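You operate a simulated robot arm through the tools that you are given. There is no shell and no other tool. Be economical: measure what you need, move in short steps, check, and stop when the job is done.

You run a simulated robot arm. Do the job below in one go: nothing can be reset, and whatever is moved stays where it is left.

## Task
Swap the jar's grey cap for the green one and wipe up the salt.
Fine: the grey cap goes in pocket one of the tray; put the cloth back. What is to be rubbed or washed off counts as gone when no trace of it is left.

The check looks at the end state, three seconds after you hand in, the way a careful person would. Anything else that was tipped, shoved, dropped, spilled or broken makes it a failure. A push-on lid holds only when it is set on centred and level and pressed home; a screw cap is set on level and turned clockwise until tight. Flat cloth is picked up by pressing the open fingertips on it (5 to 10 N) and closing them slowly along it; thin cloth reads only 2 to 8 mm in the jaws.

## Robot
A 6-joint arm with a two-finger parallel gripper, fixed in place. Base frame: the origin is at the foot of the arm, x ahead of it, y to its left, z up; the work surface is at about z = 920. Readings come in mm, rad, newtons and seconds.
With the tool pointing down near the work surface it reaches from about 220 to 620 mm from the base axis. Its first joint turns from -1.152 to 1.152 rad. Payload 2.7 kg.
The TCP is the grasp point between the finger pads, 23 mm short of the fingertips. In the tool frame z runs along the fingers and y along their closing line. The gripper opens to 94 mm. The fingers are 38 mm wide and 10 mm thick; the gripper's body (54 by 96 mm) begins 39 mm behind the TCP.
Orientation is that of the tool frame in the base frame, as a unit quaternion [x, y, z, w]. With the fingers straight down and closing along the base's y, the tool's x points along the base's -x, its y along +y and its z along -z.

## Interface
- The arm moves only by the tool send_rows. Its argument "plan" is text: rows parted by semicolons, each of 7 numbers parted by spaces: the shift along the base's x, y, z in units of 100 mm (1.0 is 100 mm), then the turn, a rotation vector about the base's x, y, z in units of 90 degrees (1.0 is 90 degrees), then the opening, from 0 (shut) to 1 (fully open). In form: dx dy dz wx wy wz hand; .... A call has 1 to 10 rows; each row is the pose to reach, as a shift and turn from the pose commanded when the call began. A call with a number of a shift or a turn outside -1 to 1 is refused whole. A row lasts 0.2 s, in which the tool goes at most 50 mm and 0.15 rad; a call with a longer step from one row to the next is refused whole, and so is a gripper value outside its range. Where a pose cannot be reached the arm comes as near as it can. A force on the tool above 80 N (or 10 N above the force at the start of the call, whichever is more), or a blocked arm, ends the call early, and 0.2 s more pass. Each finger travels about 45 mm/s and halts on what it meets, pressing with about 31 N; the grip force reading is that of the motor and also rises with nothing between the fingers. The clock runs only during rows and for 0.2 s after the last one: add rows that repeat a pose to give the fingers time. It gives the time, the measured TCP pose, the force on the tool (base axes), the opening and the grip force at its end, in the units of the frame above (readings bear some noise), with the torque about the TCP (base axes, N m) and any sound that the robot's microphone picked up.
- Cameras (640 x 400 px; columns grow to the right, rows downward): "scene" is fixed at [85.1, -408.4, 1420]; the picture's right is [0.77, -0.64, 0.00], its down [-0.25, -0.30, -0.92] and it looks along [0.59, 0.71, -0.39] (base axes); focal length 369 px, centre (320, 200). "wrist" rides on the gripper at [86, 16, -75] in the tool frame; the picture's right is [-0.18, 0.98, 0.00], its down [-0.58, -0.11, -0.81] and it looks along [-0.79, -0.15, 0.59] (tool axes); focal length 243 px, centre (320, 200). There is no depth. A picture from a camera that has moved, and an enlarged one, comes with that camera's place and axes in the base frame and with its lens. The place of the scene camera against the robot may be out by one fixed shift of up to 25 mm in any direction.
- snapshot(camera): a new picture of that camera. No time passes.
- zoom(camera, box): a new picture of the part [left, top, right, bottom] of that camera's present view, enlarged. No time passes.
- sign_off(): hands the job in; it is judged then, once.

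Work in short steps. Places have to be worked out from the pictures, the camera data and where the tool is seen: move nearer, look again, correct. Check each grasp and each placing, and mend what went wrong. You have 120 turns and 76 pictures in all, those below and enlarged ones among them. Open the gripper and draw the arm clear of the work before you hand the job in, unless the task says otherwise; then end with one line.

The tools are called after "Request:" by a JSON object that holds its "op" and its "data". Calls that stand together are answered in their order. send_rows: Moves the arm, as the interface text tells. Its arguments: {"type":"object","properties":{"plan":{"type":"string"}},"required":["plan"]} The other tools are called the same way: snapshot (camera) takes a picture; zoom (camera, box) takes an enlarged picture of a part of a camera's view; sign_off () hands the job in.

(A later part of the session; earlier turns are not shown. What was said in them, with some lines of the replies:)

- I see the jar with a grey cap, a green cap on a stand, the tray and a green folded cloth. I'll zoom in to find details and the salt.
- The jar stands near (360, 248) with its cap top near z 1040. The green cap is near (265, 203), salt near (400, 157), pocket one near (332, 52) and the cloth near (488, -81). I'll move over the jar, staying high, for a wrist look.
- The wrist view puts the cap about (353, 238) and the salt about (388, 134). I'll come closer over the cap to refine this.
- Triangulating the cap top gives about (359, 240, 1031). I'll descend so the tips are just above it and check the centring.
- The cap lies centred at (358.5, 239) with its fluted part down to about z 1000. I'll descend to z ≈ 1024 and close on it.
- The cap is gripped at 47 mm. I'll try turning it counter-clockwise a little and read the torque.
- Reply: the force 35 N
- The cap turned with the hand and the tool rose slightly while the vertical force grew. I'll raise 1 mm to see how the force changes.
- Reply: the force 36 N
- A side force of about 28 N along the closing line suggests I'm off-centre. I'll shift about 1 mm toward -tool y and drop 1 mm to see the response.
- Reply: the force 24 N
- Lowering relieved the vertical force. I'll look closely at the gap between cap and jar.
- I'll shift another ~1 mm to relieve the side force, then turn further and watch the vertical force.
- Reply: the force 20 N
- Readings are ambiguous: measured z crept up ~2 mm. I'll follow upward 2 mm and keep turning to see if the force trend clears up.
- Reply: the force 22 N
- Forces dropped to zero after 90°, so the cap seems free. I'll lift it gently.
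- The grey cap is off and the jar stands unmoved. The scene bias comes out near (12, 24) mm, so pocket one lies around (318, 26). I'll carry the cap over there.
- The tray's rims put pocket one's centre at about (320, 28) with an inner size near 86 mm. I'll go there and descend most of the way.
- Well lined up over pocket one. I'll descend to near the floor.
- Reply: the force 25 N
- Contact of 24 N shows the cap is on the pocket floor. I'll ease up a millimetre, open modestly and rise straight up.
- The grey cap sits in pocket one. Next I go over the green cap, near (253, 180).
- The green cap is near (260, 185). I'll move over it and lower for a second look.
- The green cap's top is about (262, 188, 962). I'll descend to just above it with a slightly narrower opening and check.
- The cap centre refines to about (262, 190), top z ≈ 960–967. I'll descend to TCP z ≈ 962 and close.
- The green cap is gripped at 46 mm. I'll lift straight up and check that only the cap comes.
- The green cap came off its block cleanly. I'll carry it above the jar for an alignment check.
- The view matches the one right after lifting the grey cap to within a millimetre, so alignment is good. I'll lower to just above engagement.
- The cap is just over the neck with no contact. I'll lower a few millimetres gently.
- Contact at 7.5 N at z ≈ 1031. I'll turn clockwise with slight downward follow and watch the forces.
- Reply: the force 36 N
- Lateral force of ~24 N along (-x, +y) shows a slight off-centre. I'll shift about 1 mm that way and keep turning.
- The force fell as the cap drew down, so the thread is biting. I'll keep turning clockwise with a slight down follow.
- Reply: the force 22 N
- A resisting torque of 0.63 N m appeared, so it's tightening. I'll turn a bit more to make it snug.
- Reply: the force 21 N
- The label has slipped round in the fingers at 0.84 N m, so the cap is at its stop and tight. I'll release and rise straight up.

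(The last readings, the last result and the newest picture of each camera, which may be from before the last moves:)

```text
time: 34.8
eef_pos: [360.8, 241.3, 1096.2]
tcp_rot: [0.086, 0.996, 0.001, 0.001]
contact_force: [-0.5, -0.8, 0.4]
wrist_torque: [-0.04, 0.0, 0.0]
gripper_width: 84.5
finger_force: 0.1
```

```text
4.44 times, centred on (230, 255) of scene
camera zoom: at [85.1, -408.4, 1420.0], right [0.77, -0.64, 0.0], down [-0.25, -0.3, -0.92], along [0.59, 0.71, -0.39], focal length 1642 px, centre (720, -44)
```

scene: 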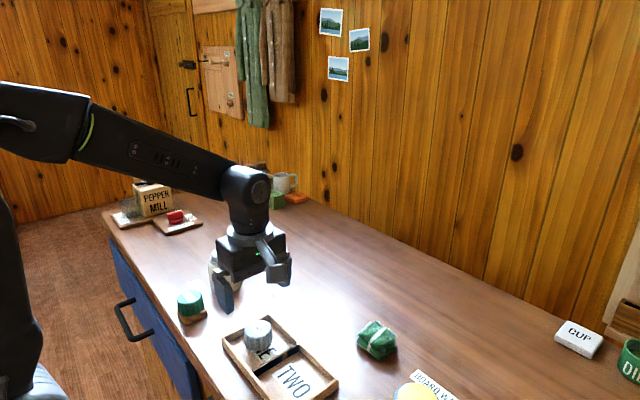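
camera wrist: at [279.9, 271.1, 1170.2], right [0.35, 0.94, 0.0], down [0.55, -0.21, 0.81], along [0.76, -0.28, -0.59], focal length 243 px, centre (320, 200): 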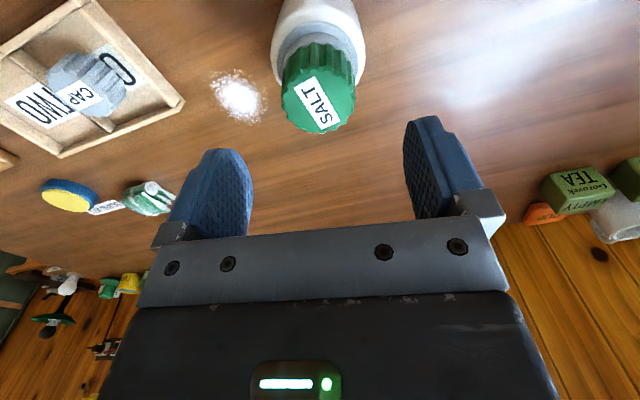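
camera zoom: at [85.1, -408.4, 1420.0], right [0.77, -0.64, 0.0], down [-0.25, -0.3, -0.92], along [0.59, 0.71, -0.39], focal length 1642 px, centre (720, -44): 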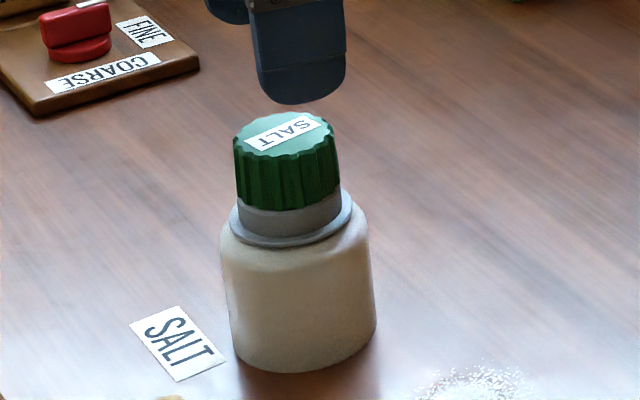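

The green cap sits level and home. Next I'll head toward the cloth, expected near (476, -105), squaring the hand on the way.

Request:
{"op": "send_rows", "data": {"plan": "0 -0.4 0.1 0 0 0.06 0.9; 0.1 -0.8 0.1 0 0 0.11 0.9; 0.2 -1 0.1 0 0 0.11 0.9"}}

Request:
{"op": "send_rows", "data": {"plan": "0.1 -0.4 0 0 0 0 0.9; 0.2 -0.8 0 0 0 0 0.9; 0.3 -1 0 0 0 0 0.9"}}

Request:
{"op": "send_rows", "data": {"plan": "0.1 -0.4 0 0 0 0 0.9; 0.3 -0.8 0 0 0 0 0.9; 0.4 -1 0 0 0 0 0.9; 0.4 -1 0 0 0 0 0.9"}}

Request:
{"op": "snapshot", "data": {"camera": "wrist"}}

Request:
{"op": "zoom", "data": {"camera": "scene", "box": [200, 260, 440, 400]}}

```text
time: 35.6
eef_pos: [379.2, 141.6, 1105.3]
tcp_rot: [-0.002, 1.0, 0.001, 0.0]
contact_force: [-0.1, -0.5, -0.1]
wrist_torque: [-0.01, 0.01, 0.02]
gripper_width: 84.6
finger_force: 0.1
```

```text
time: 36.4
eef_pos: [407.6, 39.0, 1104.1]
tcp_rot: [-0.001, 1.0, 0.001, 0.001]
contact_force: [-0.7, -0.7, -0.9]
wrist_torque: [-0.01, 0.01, -0.03]
gripper_width: 84.4
finger_force: 0.1
```

```text
time: 37.4
eef_pos: [450.3, -61.4, 1106.6]
tcp_rot: [-0.001, 1.0, 0.001, 0.001]
contact_force: [0.7, -0.8, 0.5]
wrist_torque: [-0.02, 0.03, -0.03]
gripper_width: 84.5
finger_force: 0.1
```

```text
33 pictures are left
camera wrist: at [363.6, -45.3, 1180.8], right [0.18, 0.98, 0.0], down [0.58, -0.11, 0.81], along [0.79, -0.15, -0.59], focal length 243 px, centre (320, 200)
```

wrist: 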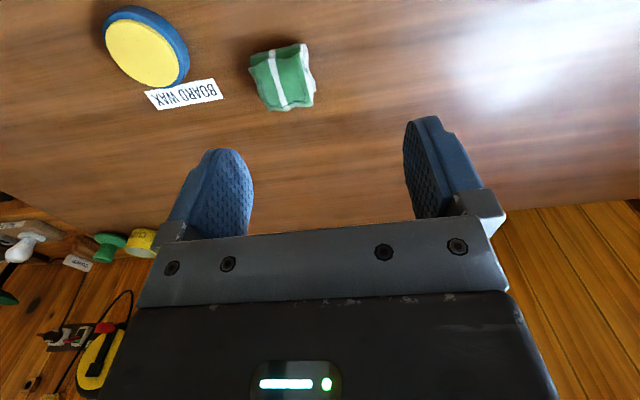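

```text
2.67 times, centred on (320, 330) of scene
camera zoom: at [85.1, -408.4, 1420.0], right [0.77, -0.64, 0.0], down [-0.25, -0.3, -0.92], along [0.59, 0.71, -0.39], focal length 985 px, centre (320, -147)
```

zoom: 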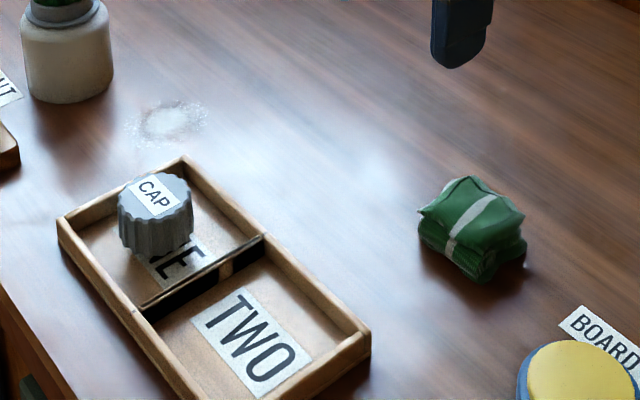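

The cloth bundle is about 50 mm square and centred near (475, -103). I'll go above it and check lower down.

Request:
{"op": "send_rows", "data": {"plan": "0.12 -0.2 -0.2 0 0 0 1; 0.24 -0.41 -0.6 0 0 0 1; 0.24 -0.41 -0.98 0 0 0 1; 0.24 -0.41 -0.98 0 0 0 1"}}

Request:
{"op": "snapshot", "data": {"camera": "wrist"}}

Request:
{"op": "zoom", "data": {"camera": "scene", "box": [310, 270, 450, 400]}}

```text
time: 38.4
eef_pos: [474.1, -106.3, 1006.0]
tcp_rot: [-0.001, 1.0, 0.001, 0.0]
contact_force: [-0.2, -0.3, 0.6]
wrist_torque: [0.0, 0.02, -0.02]
gripper_width: 94.2
finger_force: 0.0
```

```text
31 pictures are left
camera wrist: at [388.7, -89.9, 1080.0], right [0.18, 0.98, 0.0], down [0.58, -0.11, 0.81], along [0.79, -0.15, -0.59], focal length 243 px, centre (320, 200)
```

wrist: 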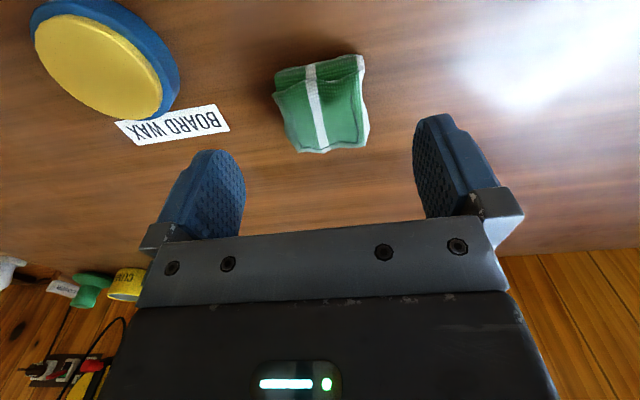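

```text
3.08 times, centred on (380, 335) of scene
camera zoom: at [85.1, -408.4, 1420.0], right [0.77, -0.64, 0.0], down [-0.25, -0.3, -0.92], along [0.59, 0.71, -0.39], focal length 1136 px, centre (135, -215)
```

zoom: 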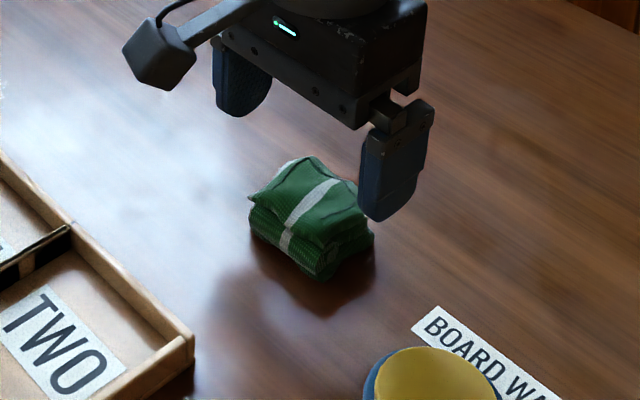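

The bundle's top centre is about (477, -104, 951). I'll descend to TCP z ≈ 952 (tips near 929) and close on it.

Request:
{"op": "send_rows", "data": {"plan": "0.02 0.01 -0.3 0 0 0 1; 0.02 0.01 -0.53 0 0 0 1; 0.02 0.01 -0.53 0 0 0 0.8; 0.02 0.01 -0.53 0 0 0 0.6; 0.02 0.01 -0.53 0 0 0 0.45; 0.02 0.01 -0.53 0 0 0 0.3; 0.02 0.01 -0.53 0 0 0 0.15; 0.02 0.01 -0.53 0 0 0 0.0; 0.02 0.01 -0.53 0 0 0 0; 0.02 0.01 -0.53 0 0 0 0"}}

Request:
{"op": "snapshot", "data": {"camera": "wrist"}}

Request:
{"op": "zoom", "data": {"camera": "scene", "box": [310, 270, 450, 400]}}

```text
time: 40.6
eef_pos: [476.4, -103.1, 955.7]
tcp_rot: [-0.001, 1.0, 0.001, 0.001]
contact_force: [0.1, -0.6, -0.2]
wrist_torque: [0.01, -0.01, 0.04]
gripper_width: 56.5
finger_force: 31.4
```

```text
29 pictures are left
camera wrist: at [389.4, -86.6, 1028.4], right [0.18, 0.98, 0.0], down [0.58, -0.11, 0.81], along [0.79, -0.15, -0.59], focal length 243 px, centre (320, 200)
```

wrist: 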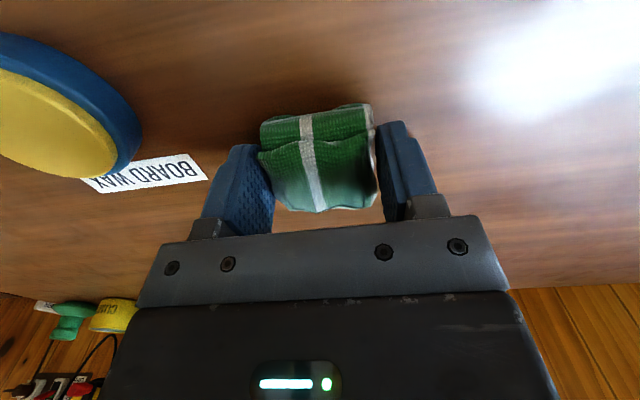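

```text
3.08 times, centred on (380, 335) of scene
camera zoom: at [85.1, -408.4, 1420.0], right [0.77, -0.64, 0.0], down [-0.25, -0.3, -0.92], along [0.59, 0.71, -0.39], focal length 1136 px, centre (135, -215)
```

zoom: 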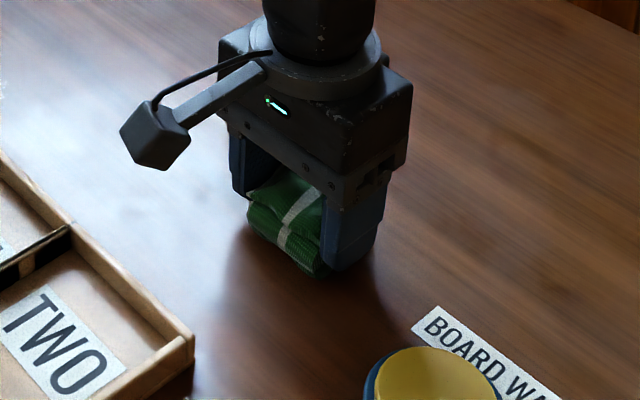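

The bundle is held firmly at 56.5 mm. I'll lift it and carry it toward the salt at about (388, 134).

Request:
{"op": "send_rows", "data": {"plan": "0 0 0.3 0 0 0 0; 0 0 0.75 0 0 0 0; -0.1 0.4 0.75 0 0 0 0; -0.2 0.8 0.75 0 0 0 0; -0.3 1 0.75 0 0 0 0; -0.3 1 0.75 0 0 0 0"}}

Request:
{"op": "send_rows", "data": {"plan": "-0.2 0.4 0 0 0 0 0; -0.4 0.8 0 0 0 0 0; -0.59 1 0 0 0 0 0; -0.59 1 0 0 0 0 0"}}

Request:
{"op": "snapshot", "data": {"camera": "wrist"}}

Request:
{"op": "zoom", "data": {"camera": "scene", "box": [200, 230, 360, 350]}}

```text
time: 42.0
eef_pos: [445.3, -0.4, 1029.8]
tcp_rot: [0.0, 1.0, 0.001, 0.001]
contact_force: [0.5, 0.5, -0.7]
wrist_torque: [-0.03, 0.02, 0.02]
gripper_width: 56.9
finger_force: 30.9
```

```text
time: 43.0
eef_pos: [386.5, 100.3, 1031.8]
tcp_rot: [-0.001, 1.0, 0.0, 0.001]
contact_force: [-0.3, -0.5, -0.6]
wrist_torque: [0.02, 0.0, -0.02]
gripper_width: 56.8
finger_force: 31.0
```

```text
27 pictures are left
camera wrist: at [300.9, 116.8, 1105.5], right [0.18, 0.98, 0.0], down [0.58, -0.11, 0.81], along [0.79, -0.15, -0.59], focal length 243 px, centre (320, 200)
```

wrist: 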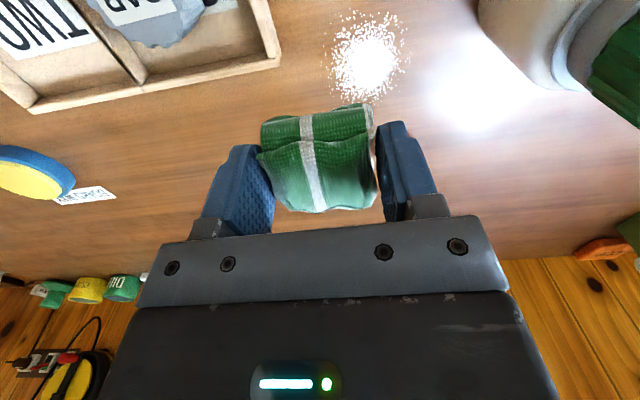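

```text
3.33 times, centred on (280, 290) of scene
camera zoom: at [85.1, -408.3, 1420.0], right [0.77, -0.64, 0.0], down [-0.25, -0.3, -0.92], along [0.59, 0.71, -0.39], focal length 1231 px, centre (453, -100)
```

zoom: 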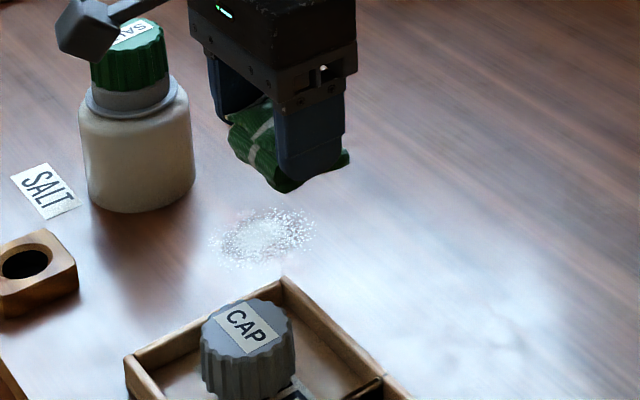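

The salt is centred at (386, 135) with a radius of about 28 mm. I'll lower the cloth onto it gently.

Request:
{"op": "send_rows", "data": {"plan": "0 0.34 -0.2 0 0 0 0; 0 0.34 -0.5 0 0 0 0; 0 0.34 -0.72 0 0 0 0; 0 0.34 -0.76 0 0 0 0; 0 0.34 -0.76 0 0 0 0"}}

```text
time: 44.2
eef_pos: [385.4, 135.8, 954.2]
tcp_rot: [-0.002, 1.0, 0.001, 0.0]
contact_force: [-0.1, 0.2, 1.5]
wrist_torque: [0.04, 0.01, 0.03]
gripper_width: 56.7
finger_force: 30.5
```

Contact is only just starting (1.5 N). I'll go down in 1 mm steps to get a firm press.

Request:
{"op": "send_rows", "data": {"plan": "0 0 -0.01 0 0 0 0; 0 0 -0.02 0 0 0 0; 0 0 -0.02 0 0 0 0"}}

```text
time: 45.0
eef_pos: [387.1, 135.4, 953.4]
tcp_rot: [-0.002, 1.0, 0.002, 0.003]
contact_force: [-5.5, 5.5, 22.4]
wrist_torque: [-0.01, 0.19, 0.02]
gripper_width: 56.9
finger_force: 31.2
```

22 N is a little firm, so I'll ease up 1 mm and wipe across in x strokes.

Request:
{"op": "send_rows", "data": {"plan": "0 0 0.01 0 0 0 0; 0.2 0 0.01 0 0 0 0; 0.38 0 0.01 0 0 0 0; 0.38 -0.12 0.01 0 0 0 0; 0.15 -0.12 0.01 0 0 0 0; -0.1 -0.12 0.01 0 0 0 0; -0.35 -0.12 0.01 0 0 0 0; -0.35 0 0.01 0 0 0 0; -0.15 0 0.01 0 0 0 0; 0 0 0.01 0 0 0 0"}}

Request:
{"op": "send_rows", "data": {"plan": "0.2 0.1 0 0 0 0 0; 0.38 0.13 0 0 0 0 0; 0.15 0.13 0 0 0 0 0; -0.1 0.13 0 0 0 0 0; -0.3 0.13 0 0 0 0 0; -0.3 0 0 0 0 0 0; -0.1 0 0 0 0 0 0; 0.15 0 0 0 0 0 0; 0.35 0 0 0 0 0 0; 0.35 0 0 0 0 0 0"}}

Request:
{"op": "zoom", "data": {"camera": "scene", "box": [200, 230, 360, 350]}}

```text
time: 47.2
eef_pos: [386.7, 132.3, 953.2]
tcp_rot: [-0.002, 1.0, 0.001, 0.001]
contact_force: [-0.5, -0.5, -1.0]
wrist_torque: [0.01, 0.01, -0.02]
gripper_width: 57.0
finger_force: 31.7
```

```text
time: 49.4
eef_pos: [421.9, 133.1, 953.7]
tcp_rot: [-0.001, 1.0, 0.002, 0.002]
contact_force: [-0.8, 0.0, -1.0]
wrist_torque: [-0.03, 0.0, 0.01]
gripper_width: 56.8
finger_force: 30.9
```

```text
3.33 times, centred on (280, 290) of scene
camera zoom: at [85.2, -408.4, 1420.0], right [0.77, -0.64, 0.0], down [-0.25, -0.3, -0.92], along [0.59, 0.71, -0.39], focal length 1231 px, centre (453, -100)
```

zoom: 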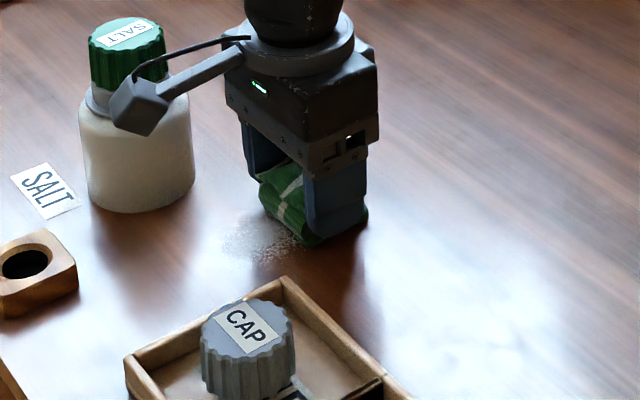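

The salt is thinner, but contact was lost. I'll press ~2 mm lower and check the force.

Request:
{"op": "send_rows", "data": {"plan": "-0.1 0 -0.015 0 0 0 0; -0.25 0 -0.02 0 0 0 0; -0.35 0 -0.02 0 0 0 0"}}

```text
time: 50.2
eef_pos: [387.9, 135.0, 952.5]
tcp_rot: [-0.001, 1.0, 0.001, 0.0]
contact_force: [0.5, 0.0, 0.2]
wrist_torque: [-0.02, -0.02, 0.01]
gripper_width: 56.5
finger_force: 31.8
```

Request:
{"op": "send_rows", "data": {"plan": "0 0 -0.01 0 0 0 0; 0 0 -0.02 0 0 0 0; 0 0 -0.02 0 0 0 0"}}

```text
time: 51.0
eef_pos: [388.0, 134.1, 952.6]
tcp_rot: [-0.002, 1.0, 0.002, 0.004]
contact_force: [-4.6, 0.6, 37.3]
wrist_torque: [-0.07, 0.31, -0.02]
gripper_width: 57.0
finger_force: 31.0
```

37 N now, a stiff contact of about 20 N/mm. I'll ease up 0.8 mm and wipe, to keep a moderate press.

Request:
{"op": "send_rows", "data": {"plan": "0 0 0.008 0 0 0 0; 0.15 0 0.008 0 0 0 0; 0.3 0 0.008 0 0 0 0; 0.3 -0.11 0.008 0 0 0 0; 0.1 -0.11 0.008 0 0 0 0; -0.1 -0.11 0.008 0 0 0 0; -0.3 -0.11 0.008 0 0 0 0; -0.38 0 0.008 0 0 0 0; -0.2 0 0.008 0 0 0 0; 0 0 0.008 0 0 0 0"}}

Request:
{"op": "send_rows", "data": {"plan": "0.2 0.1 0 0 0 0 0; 0.3 0.15 0 0 0 0 0; 0.1 0.15 0 0 0 0 0; -0.1 0.15 0 0 0 0 0; -0.3 0.15 0 0 0 0 0; -0.38 0 0 0 0 0 0; -0.1 0 0 0 0 0 0; 0.15 0 0 0 0 0 0; 0.45 0 0 0 0 0 0; 0.7 0 0 0 0 0 0"}}

Request:
{"op": "zoom", "data": {"camera": "scene", "box": [200, 230, 360, 350]}}

```text
time: 53.2
eef_pos: [387.8, 134.8, 948.2]
tcp_rot: [-0.001, 1.0, 0.002, 0.001]
contact_force: [0.0, -0.1, 0.7]
wrist_torque: [0.0, -0.01, 0.02]
gripper_width: 56.9
finger_force: 30.9
```

```text
time: 55.4
eef_pos: [457.5, 132.7, 947.8]
tcp_rot: [0.0, 1.0, -0.001, 0.0]
contact_force: [0.5, -0.5, -0.7]
wrist_torque: [-0.01, -0.02, -0.05]
gripper_width: 56.7
finger_force: 30.8
```

```text
3.33 times, centred on (280, 290) of scene
camera zoom: at [85.1, -408.4, 1420.0], right [0.77, -0.64, 0.0], down [-0.25, -0.3, -0.92], along [0.59, 0.71, -0.39], focal length 1231 px, centre (453, -100)
```

zoom: 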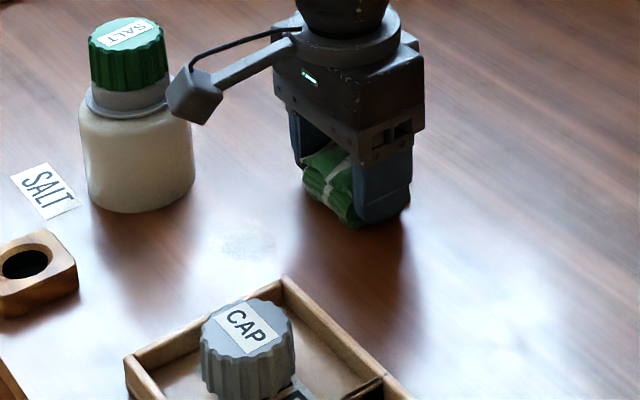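

Only a faint trace remains near (377, 135). The cloth is being pushed up in the grip, so I'll press lightly this time, stepping down slowly.

Request:
{"op": "send_rows", "data": {"plan": "-0.3 0.02 0.02 0 0 0 0; -0.6 0.02 0.02 0 0 0 0; -0.78 0.02 0.02 0 0 0 0; -0.78 0.02 0 0 0 0 0; -0.78 0.02 -0.005 0 0 0 0; -0.78 0.02 -0.005 0 0 0 0"}}

Request:
{"op": "zoom", "data": {"camera": "wrist", "box": [160, 0, 480, 240]}}

```text
time: 56.8
eef_pos: [378.7, 134.6, 950.7]
tcp_rot: [-0.002, 1.0, 0.001, 0.001]
contact_force: [0.7, -0.5, 0.2]
wrist_torque: [0.0, 0.0, -0.01]
gripper_width: 56.8
finger_force: 31.2
```

```text
1.67 times, centred on (320, 120) of wrist
camera zoom: at [292.7, 150.4, 1024.1], right [0.18, 0.98, 0.0], down [0.58, -0.11, 0.81], along [0.79, -0.15, -0.59], focal length 404 px, centre (320, 333)
```

zoom: 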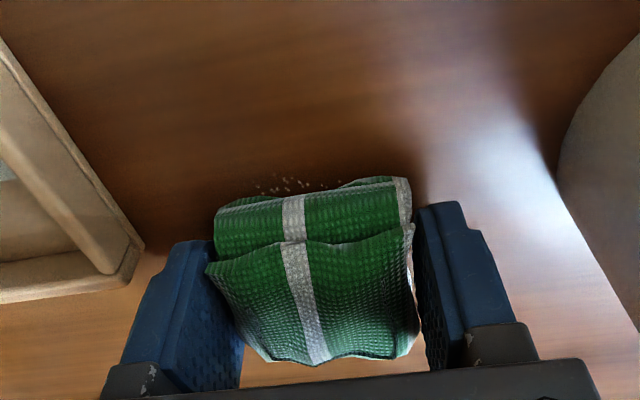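

A few grains show at x ≈ 358, the near edge. I'll press down in small steps here.

Request:
{"op": "send_rows", "data": {"plan": "0 0 -0.008 0 0 0 0; 0 0 -0.008 0 0 0 0"}}

Request:
{"op": "send_rows", "data": {"plan": "0 0 -0.008 0 0 0 0; 0 0 -0.008 0 0 0 0"}}

```text
time: 57.4
eef_pos: [377.9, 135.2, 949.3]
tcp_rot: [-0.001, 1.0, 0.002, 0.001]
contact_force: [-0.7, 0.1, -0.4]
wrist_torque: [0.03, 0.03, 0.02]
gripper_width: 56.9
finger_force: 30.8
```

```text
time: 58.0
eef_pos: [378.5, 134.3, 947.9]
tcp_rot: [-0.001, 1.0, 0.001, 0.001]
contact_force: [0.1, 1.0, -0.1]
wrist_torque: [0.01, 0.01, 0.03]
gripper_width: 57.0
finger_force: 30.6
```

Still no contact; stepping lower.

Request:
{"op": "send_rows", "data": {"plan": "0 0 -0.008 0 0 0 0; 0 0 -0.008 0 0 0 0"}}

Request:
{"op": "send_rows", "data": {"plan": "0 0 -0.008 0 0 0 0; 0 0 -0.008 0 0 0 0"}}

```text
time: 58.6
eef_pos: [377.9, 135.1, 948.3]
tcp_rot: [-0.001, 1.0, 0.001, 0.001]
contact_force: [-2.6, 0.9, 5.9]
wrist_torque: [-0.05, 0.15, -0.02]
gripper_width: 56.6
finger_force: 30.3
```

```text
time: 59.2
eef_pos: [379.4, 135.7, 947.4]
tcp_rot: [-0.002, 1.0, 0.001, 0.001]
contact_force: [-2.9, -3.0, 13.1]
wrist_torque: [-0.13, 0.09, -0.01]
gripper_width: 56.8
finger_force: 31.6
```

13 N press. I'll wipe over the residue, including the near edge.

Request:
{"op": "send_rows", "data": {"plan": "-0.15 0 0 0 0 0 0; -0.3 0 0 0 0 0 0; -0.3 -0.09 0 0 0 0 0; -0.15 -0.09 0 0 0 0 0; 0 -0.09 0 0 0 0 0; 0.2 -0.09 0 0 0 0 0; 0.3 0 0 0 0 0 0; 0.1 0 0 0 0 0 0; -0.1 0 0 0 0 0 0; -0.3 0 0 0 0 0 0"}}

Request:
{"op": "send_rows", "data": {"plan": "0 0.12 0 0 0 0 0; 0.2 0.12 0 0 0 0 0; 0.4 0.12 0 0 0 0 0; 0.6 0.1 0 0 0 0 0; 0.8 0 0 0 0 0 0; 0.95 0 0 0 0 0 0; 0.95 0 0 0 0 0 0"}}

Request:
{"op": "zoom", "data": {"camera": "scene", "box": [220, 250, 320, 320]}}

```text
time: 61.4
eef_pos: [349.8, 136.1, 946.8]
tcp_rot: [-0.001, 1.0, 0.002, 0.005]
contact_force: [11.4, -0.6, 18.3]
wrist_torque: [-0.24, -0.02, 0.12]
gripper_width: 56.7
finger_force: 31.2
```

```text
time: 63.0
eef_pos: [444.0, 136.0, 947.0]
tcp_rot: [-0.002, 1.0, 0.0, 0.002]
contact_force: [0.1, 0.0, -0.1]
wrist_torque: [0.03, 0.03, 0.0]
gripper_width: 57.1
finger_force: 31.0
```

```text
5.71 times, centred on (270, 285) of scene
camera zoom: at [85.2, -408.4, 1420.0], right [0.77, -0.64, 0.0], down [-0.25, -0.3, -0.92], along [0.59, 0.71, -0.39], focal length 2110 px, centre (606, -286)
```

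zoom: 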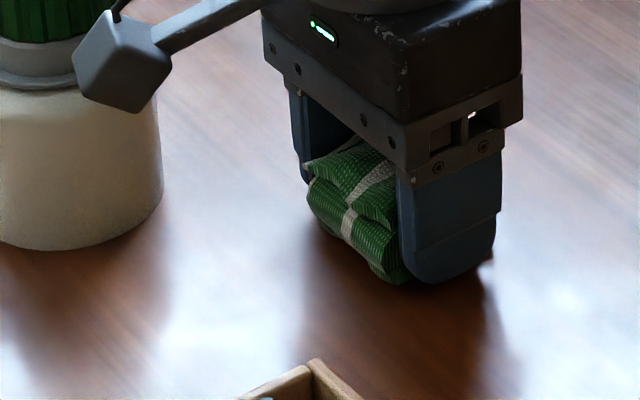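

No salt is visible in the scene view. I'll lift and take the same wrist view as before to confirm no trace.

Request:
{"op": "send_rows", "data": {"plan": "0 0 0.4 0 0 0 0; -0.3 -0.2 0.84 0 0 0 0; -0.57 -0.36 0.84 0 0 0 0; -0.57 -0.36 0.84 0 0 0 0"}}

Request:
{"op": "zoom", "data": {"camera": "wrist", "box": [260, 0, 480, 140]}}

Request:
{"op": "zoom", "data": {"camera": "scene", "box": [220, 250, 320, 320]}}

```text
refused: row 2 steps farther than a row can; nothing moved
```

```text
2.86 times, centred on (370, 70) of wrist
camera zoom: at [358.2, 150.9, 1021.0], right [0.18, 0.98, 0.0], down [0.58, -0.11, 0.81], along [0.79, -0.15, -0.59], focal length 693 px, centre (177, 571)
```

zoom: 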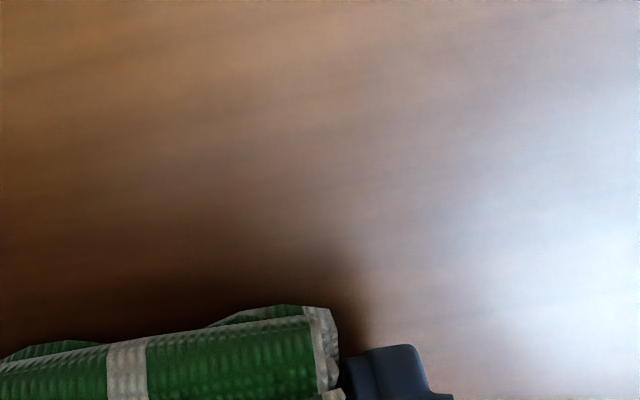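

```text
5.71 times, centred on (270, 285) of scene
camera zoom: at [85.2, -408.4, 1420.0], right [0.77, -0.64, 0.0], down [-0.25, -0.3, -0.92], along [0.59, 0.71, -0.39], focal length 2110 px, centre (606, -286)
```

zoom: 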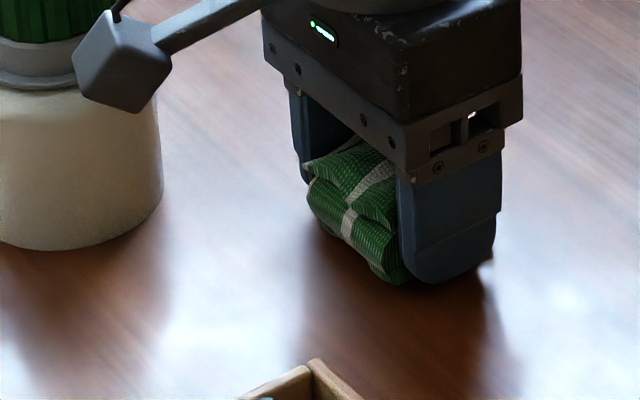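

That call was refused for a too-long step, so I'll repeat it with shorter ones.

Request:
{"op": "send_rows", "data": {"plan": "0 0 0.4 0 0 0 0; -0.2 -0.1 0.7 0 0 0 0; -0.4 -0.3 0.84 0 0 0 0; -0.57 -0.36 0.84 0 0 0 0; -0.57 -0.36 0.84 0 0 0 0"}}

Request:
{"op": "zoom", "data": {"camera": "wrist", "box": [260, 0, 480, 140]}}

Request:
{"op": "zoom", "data": {"camera": "scene", "box": [220, 250, 320, 320]}}

```text
time: 64.2
eef_pos: [386.2, 100.0, 1032.7]
tcp_rot: [-0.001, 1.0, 0.001, 0.0]
contact_force: [0.3, -0.3, 0.1]
wrist_torque: [0.02, -0.04, -0.03]
gripper_width: 56.5
finger_force: 31.2
```

```text
2.86 times, centred on (370, 70) of wrist
camera zoom: at [300.3, 115.4, 1105.9], right [0.18, 0.98, 0.0], down [0.58, -0.11, 0.81], along [0.79, -0.15, -0.59], focal length 693 px, centre (177, 571)
```

zoom: 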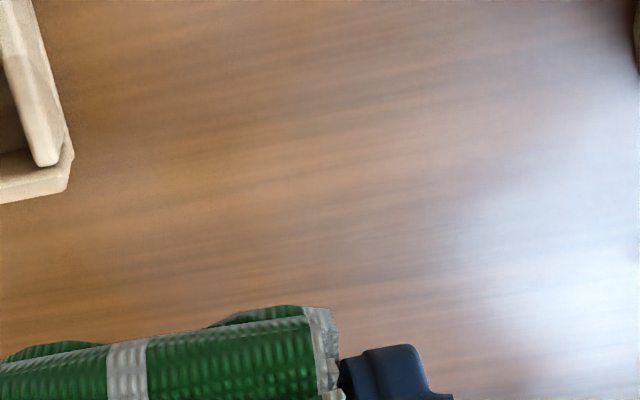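

```text
5.71 times, centred on (270, 285) of scene
camera zoom: at [85.1, -408.4, 1420.0], right [0.77, -0.64, 0.0], down [-0.25, -0.3, -0.92], along [0.59, 0.71, -0.39], focal length 2110 px, centre (606, -286)
```

zoom: 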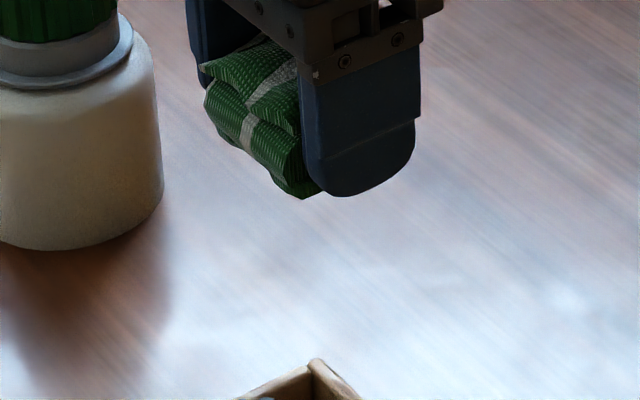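

No trace remains in either view. Now I'll carry the cloth back along the same path.

Request:
{"op": "send_rows", "data": {"plan": "0.2 -0.2 0 0 0 0 0; 0.4 -0.6 0 0 0 0 0; 0.59 -1 0 0 0 0 0; 0.59 -1 0 0 0 0 0"}}

Request:
{"op": "send_rows", "data": {"plan": "0.1 -0.4 0 0 0 0 0; 0.2 -0.8 0 0 0 0 0; 0.31 -1 0 0 0 0 0; 0.31 -1 -0.4 0 0 0 0; 0.31 -1 -0.72 0 0 0 0; 0.31 -1 -0.72 0 0 0 0"}}

Request:
{"op": "zoom", "data": {"camera": "scene", "box": [310, 270, 450, 400]}}

```text
time: 65.2
eef_pos: [444.6, 0.3, 1030.8]
tcp_rot: [-0.002, 1.0, 0.0, 0.0]
contact_force: [0.1, 0.4, -0.7]
wrist_torque: [0.02, 0.01, -0.02]
gripper_width: 57.0
finger_force: 30.6
```

```text
time: 66.6
eef_pos: [475.5, -99.1, 958.1]
tcp_rot: [-0.002, 1.0, 0.001, 0.001]
contact_force: [-0.4, 0.0, -0.1]
wrist_torque: [-0.01, -0.03, 0.0]
gripper_width: 56.7
finger_force: 31.0
```

```text
3.08 times, centred on (380, 335) of scene
camera zoom: at [85.1, -408.4, 1420.0], right [0.77, -0.64, 0.0], down [-0.25, -0.3, -0.92], along [0.59, 0.71, -0.39], focal length 1136 px, centre (135, -215)
```

zoom: 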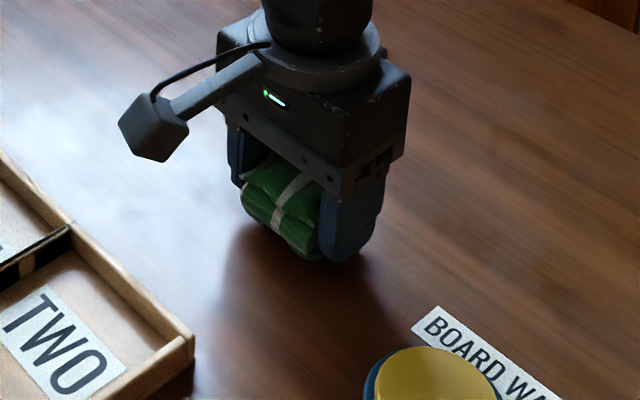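

I'll shift 4 mm in -y to match the original spot and lower to touch.

Request:
{"op": "send_rows", "data": {"plan": "0.01 -0.045 -0.04 0 0 0 0; 0.01 -0.045 -0.08 0 0 0 0; 0.01 -0.045 -0.1 0 0 0 0; 0.01 -0.045 -0.1 0 0 0 0"}}

Request:
{"op": "zoom", "data": {"camera": "scene", "box": [310, 270, 450, 400]}}

```text
time: 67.6
eef_pos: [478.0, -104.7, 947.9]
tcp_rot: [-0.001, 1.0, 0.001, 0.001]
contact_force: [0.4, 0.8, 0.3]
wrist_torque: [0.04, 0.0, 0.01]
gripper_width: 56.7
finger_force: 30.8
```

```text
3.08 times, centred on (380, 335) of scene
camera zoom: at [85.1, -408.4, 1420.0], right [0.77, -0.64, 0.0], down [-0.25, -0.3, -0.92], along [0.59, 0.71, -0.39], focal length 1136 px, centre (135, -215)
```

zoom: 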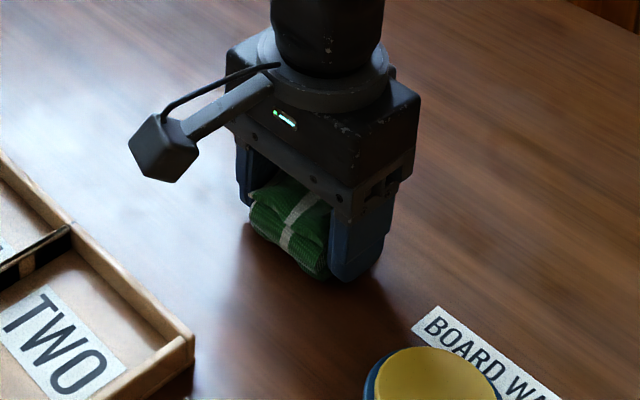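

The cloth is back at its original spot and just off contact. I'll lower 1.5 mm, open and rise.

Request:
{"op": "send_rows", "data": {"plan": "0 0 -0.015 0 0 0 0; 0 0 -0.015 0 0 0 0.62; 0 0 -0.015 0 0 0 0.7; 0 0 -0.015 0 0 0 0.85; 0 0 -0.015 0 0 0 1; 0 0 -0.015 0 0 0 1; 0 0 0.3 0 0 0 1; 0 0 0.7 0 0 0 1; 0 0 1 0 0 0 1; 0 0 1 0 0 0 1"}}

Request:
{"op": "send_rows", "data": {"plan": "0 0.2 0.4 0 0 0 1; 0 0.5 0.7 0 0 0 1; -0.2 0.8 1 0 0 0 1; -0.2 0.8 1 0 0 0 1"}}

Request:
{"op": "snapshot", "data": {"camera": "scene"}}

Request:
{"op": "zoom", "data": {"camera": "scene", "box": [300, 290, 480, 400]}}

Request:
{"op": "zoom", "data": {"camera": "scene", "box": [170, 220, 330, 330]}}

```text
time: 69.8
eef_pos: [478.2, -105.2, 1047.7]
tcp_rot: [-0.001, 1.0, 0.001, 0.001]
contact_force: [-0.2, 1.0, 0.0]
wrist_torque: [-0.02, -0.01, -0.03]
gripper_width: 94.0
finger_force: 0.0
```

```text
time: 70.8
eef_pos: [459.8, -29.2, 1144.7]
tcp_rot: [-0.001, 1.0, 0.001, 0.001]
contact_force: [-0.1, -0.3, -0.2]
wrist_torque: [0.02, -0.01, -0.01]
gripper_width: 94.1
finger_force: 0.1
```

```text
15 pictures are left
```

scene: 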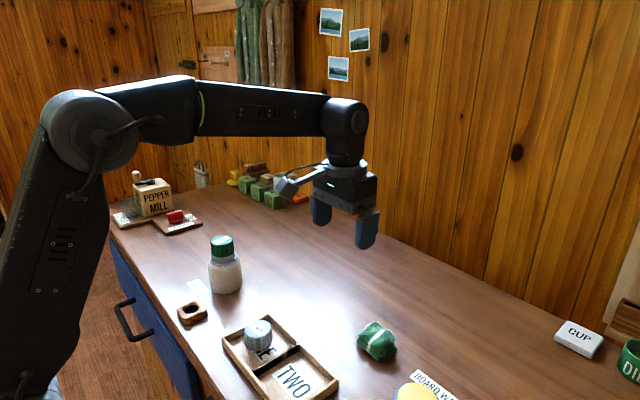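

```text
3.56 times, centred on (390, 345) of scene
camera zoom: at [85.1, -408.3, 1420.0], right [0.77, -0.64, 0.0], down [-0.25, -0.3, -0.92], along [0.59, 0.71, -0.39], focal length 1313 px, centre (71, -316)
```

zoom: 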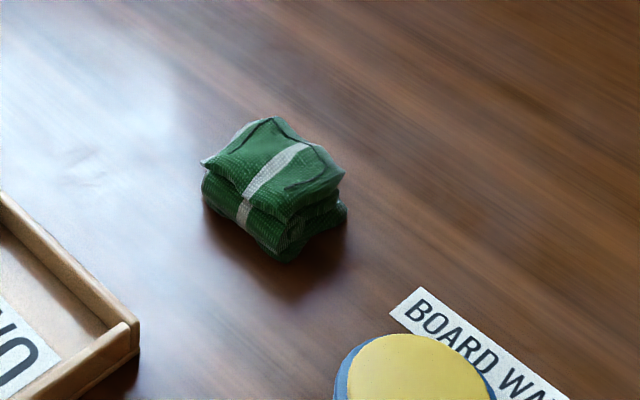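

```text
3.64 times, centred on (250, 275) of scene
camera zoom: at [85.1, -408.3, 1420.0], right [0.77, -0.64, 0.0], down [-0.25, -0.3, -0.92], along [0.59, 0.71, -0.39], focal length 1343 px, centre (574, -73)
```

zoom: 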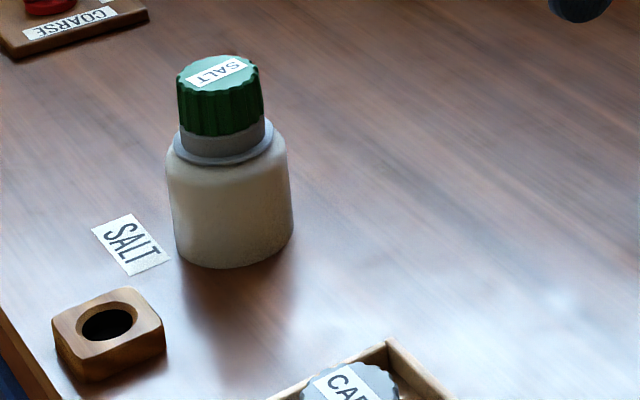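

The cloth is back as it was and the jar is capped. One last close check of the salt area and the glare patch.

Request:
{"op": "zoom", "data": {"camera": "scene", "box": [240, 285, 290, 317]}}

Request:
{"op": "zoom", "data": {"camera": "scene", "box": [285, 280, 365, 330]}}

Request:
{"op": "zoom", "data": {"camera": "scene", "box": [210, 300, 350, 400]}}

```text
12.50 times, centred on (265, 301) of scene
camera zoom: at [85.1, -408.3, 1420.0], right [0.77, -0.64, 0.0], down [-0.25, -0.3, -0.92], along [0.59, 0.71, -0.39], focal length 4617 px, centre (1008, -1062)
```

zoom: 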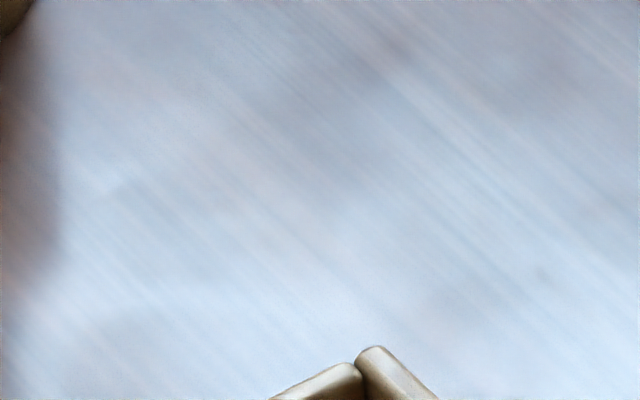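

```text
8.00 times, centred on (325, 305) of scene
camera zoom: at [85.1, -408.3, 1420.0], right [0.77, -0.64, 0.0], down [-0.25, -0.3, -0.92], along [0.59, 0.71, -0.39], focal length 2955 px, centre (280, -640)
```

zoom: 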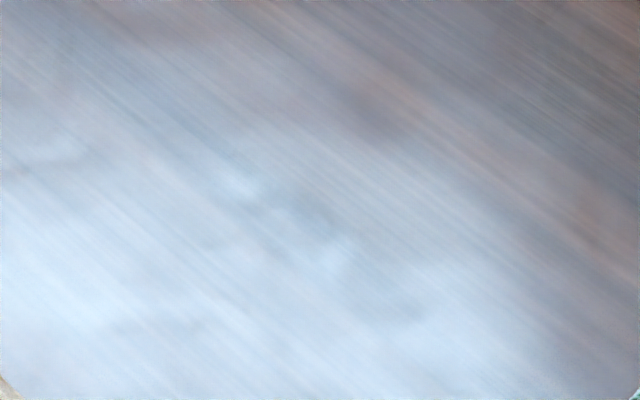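

```text
4.00 times, centred on (280, 350) of scene
camera zoom: at [85.1, -408.3, 1420.0], right [0.77, -0.64, 0.0], down [-0.25, -0.3, -0.92], along [0.59, 0.71, -0.39], focal length 1477 px, centre (480, -400)
```

zoom: 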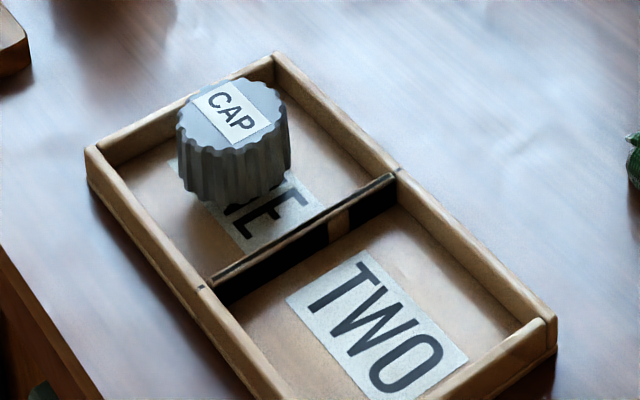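

The table is clean, the grey cap stands in pocket one, the cloth is back in place, and the arm is clear and open. I'm handing in.

Request:
{"op": "sign_off", "data": {}}

```text
The job is handed in.
```

The green cap is screwed tight on the jar, the grey cap is in pocket one, the salt is wiped up with no trace visible, and the cloth is back where it was.
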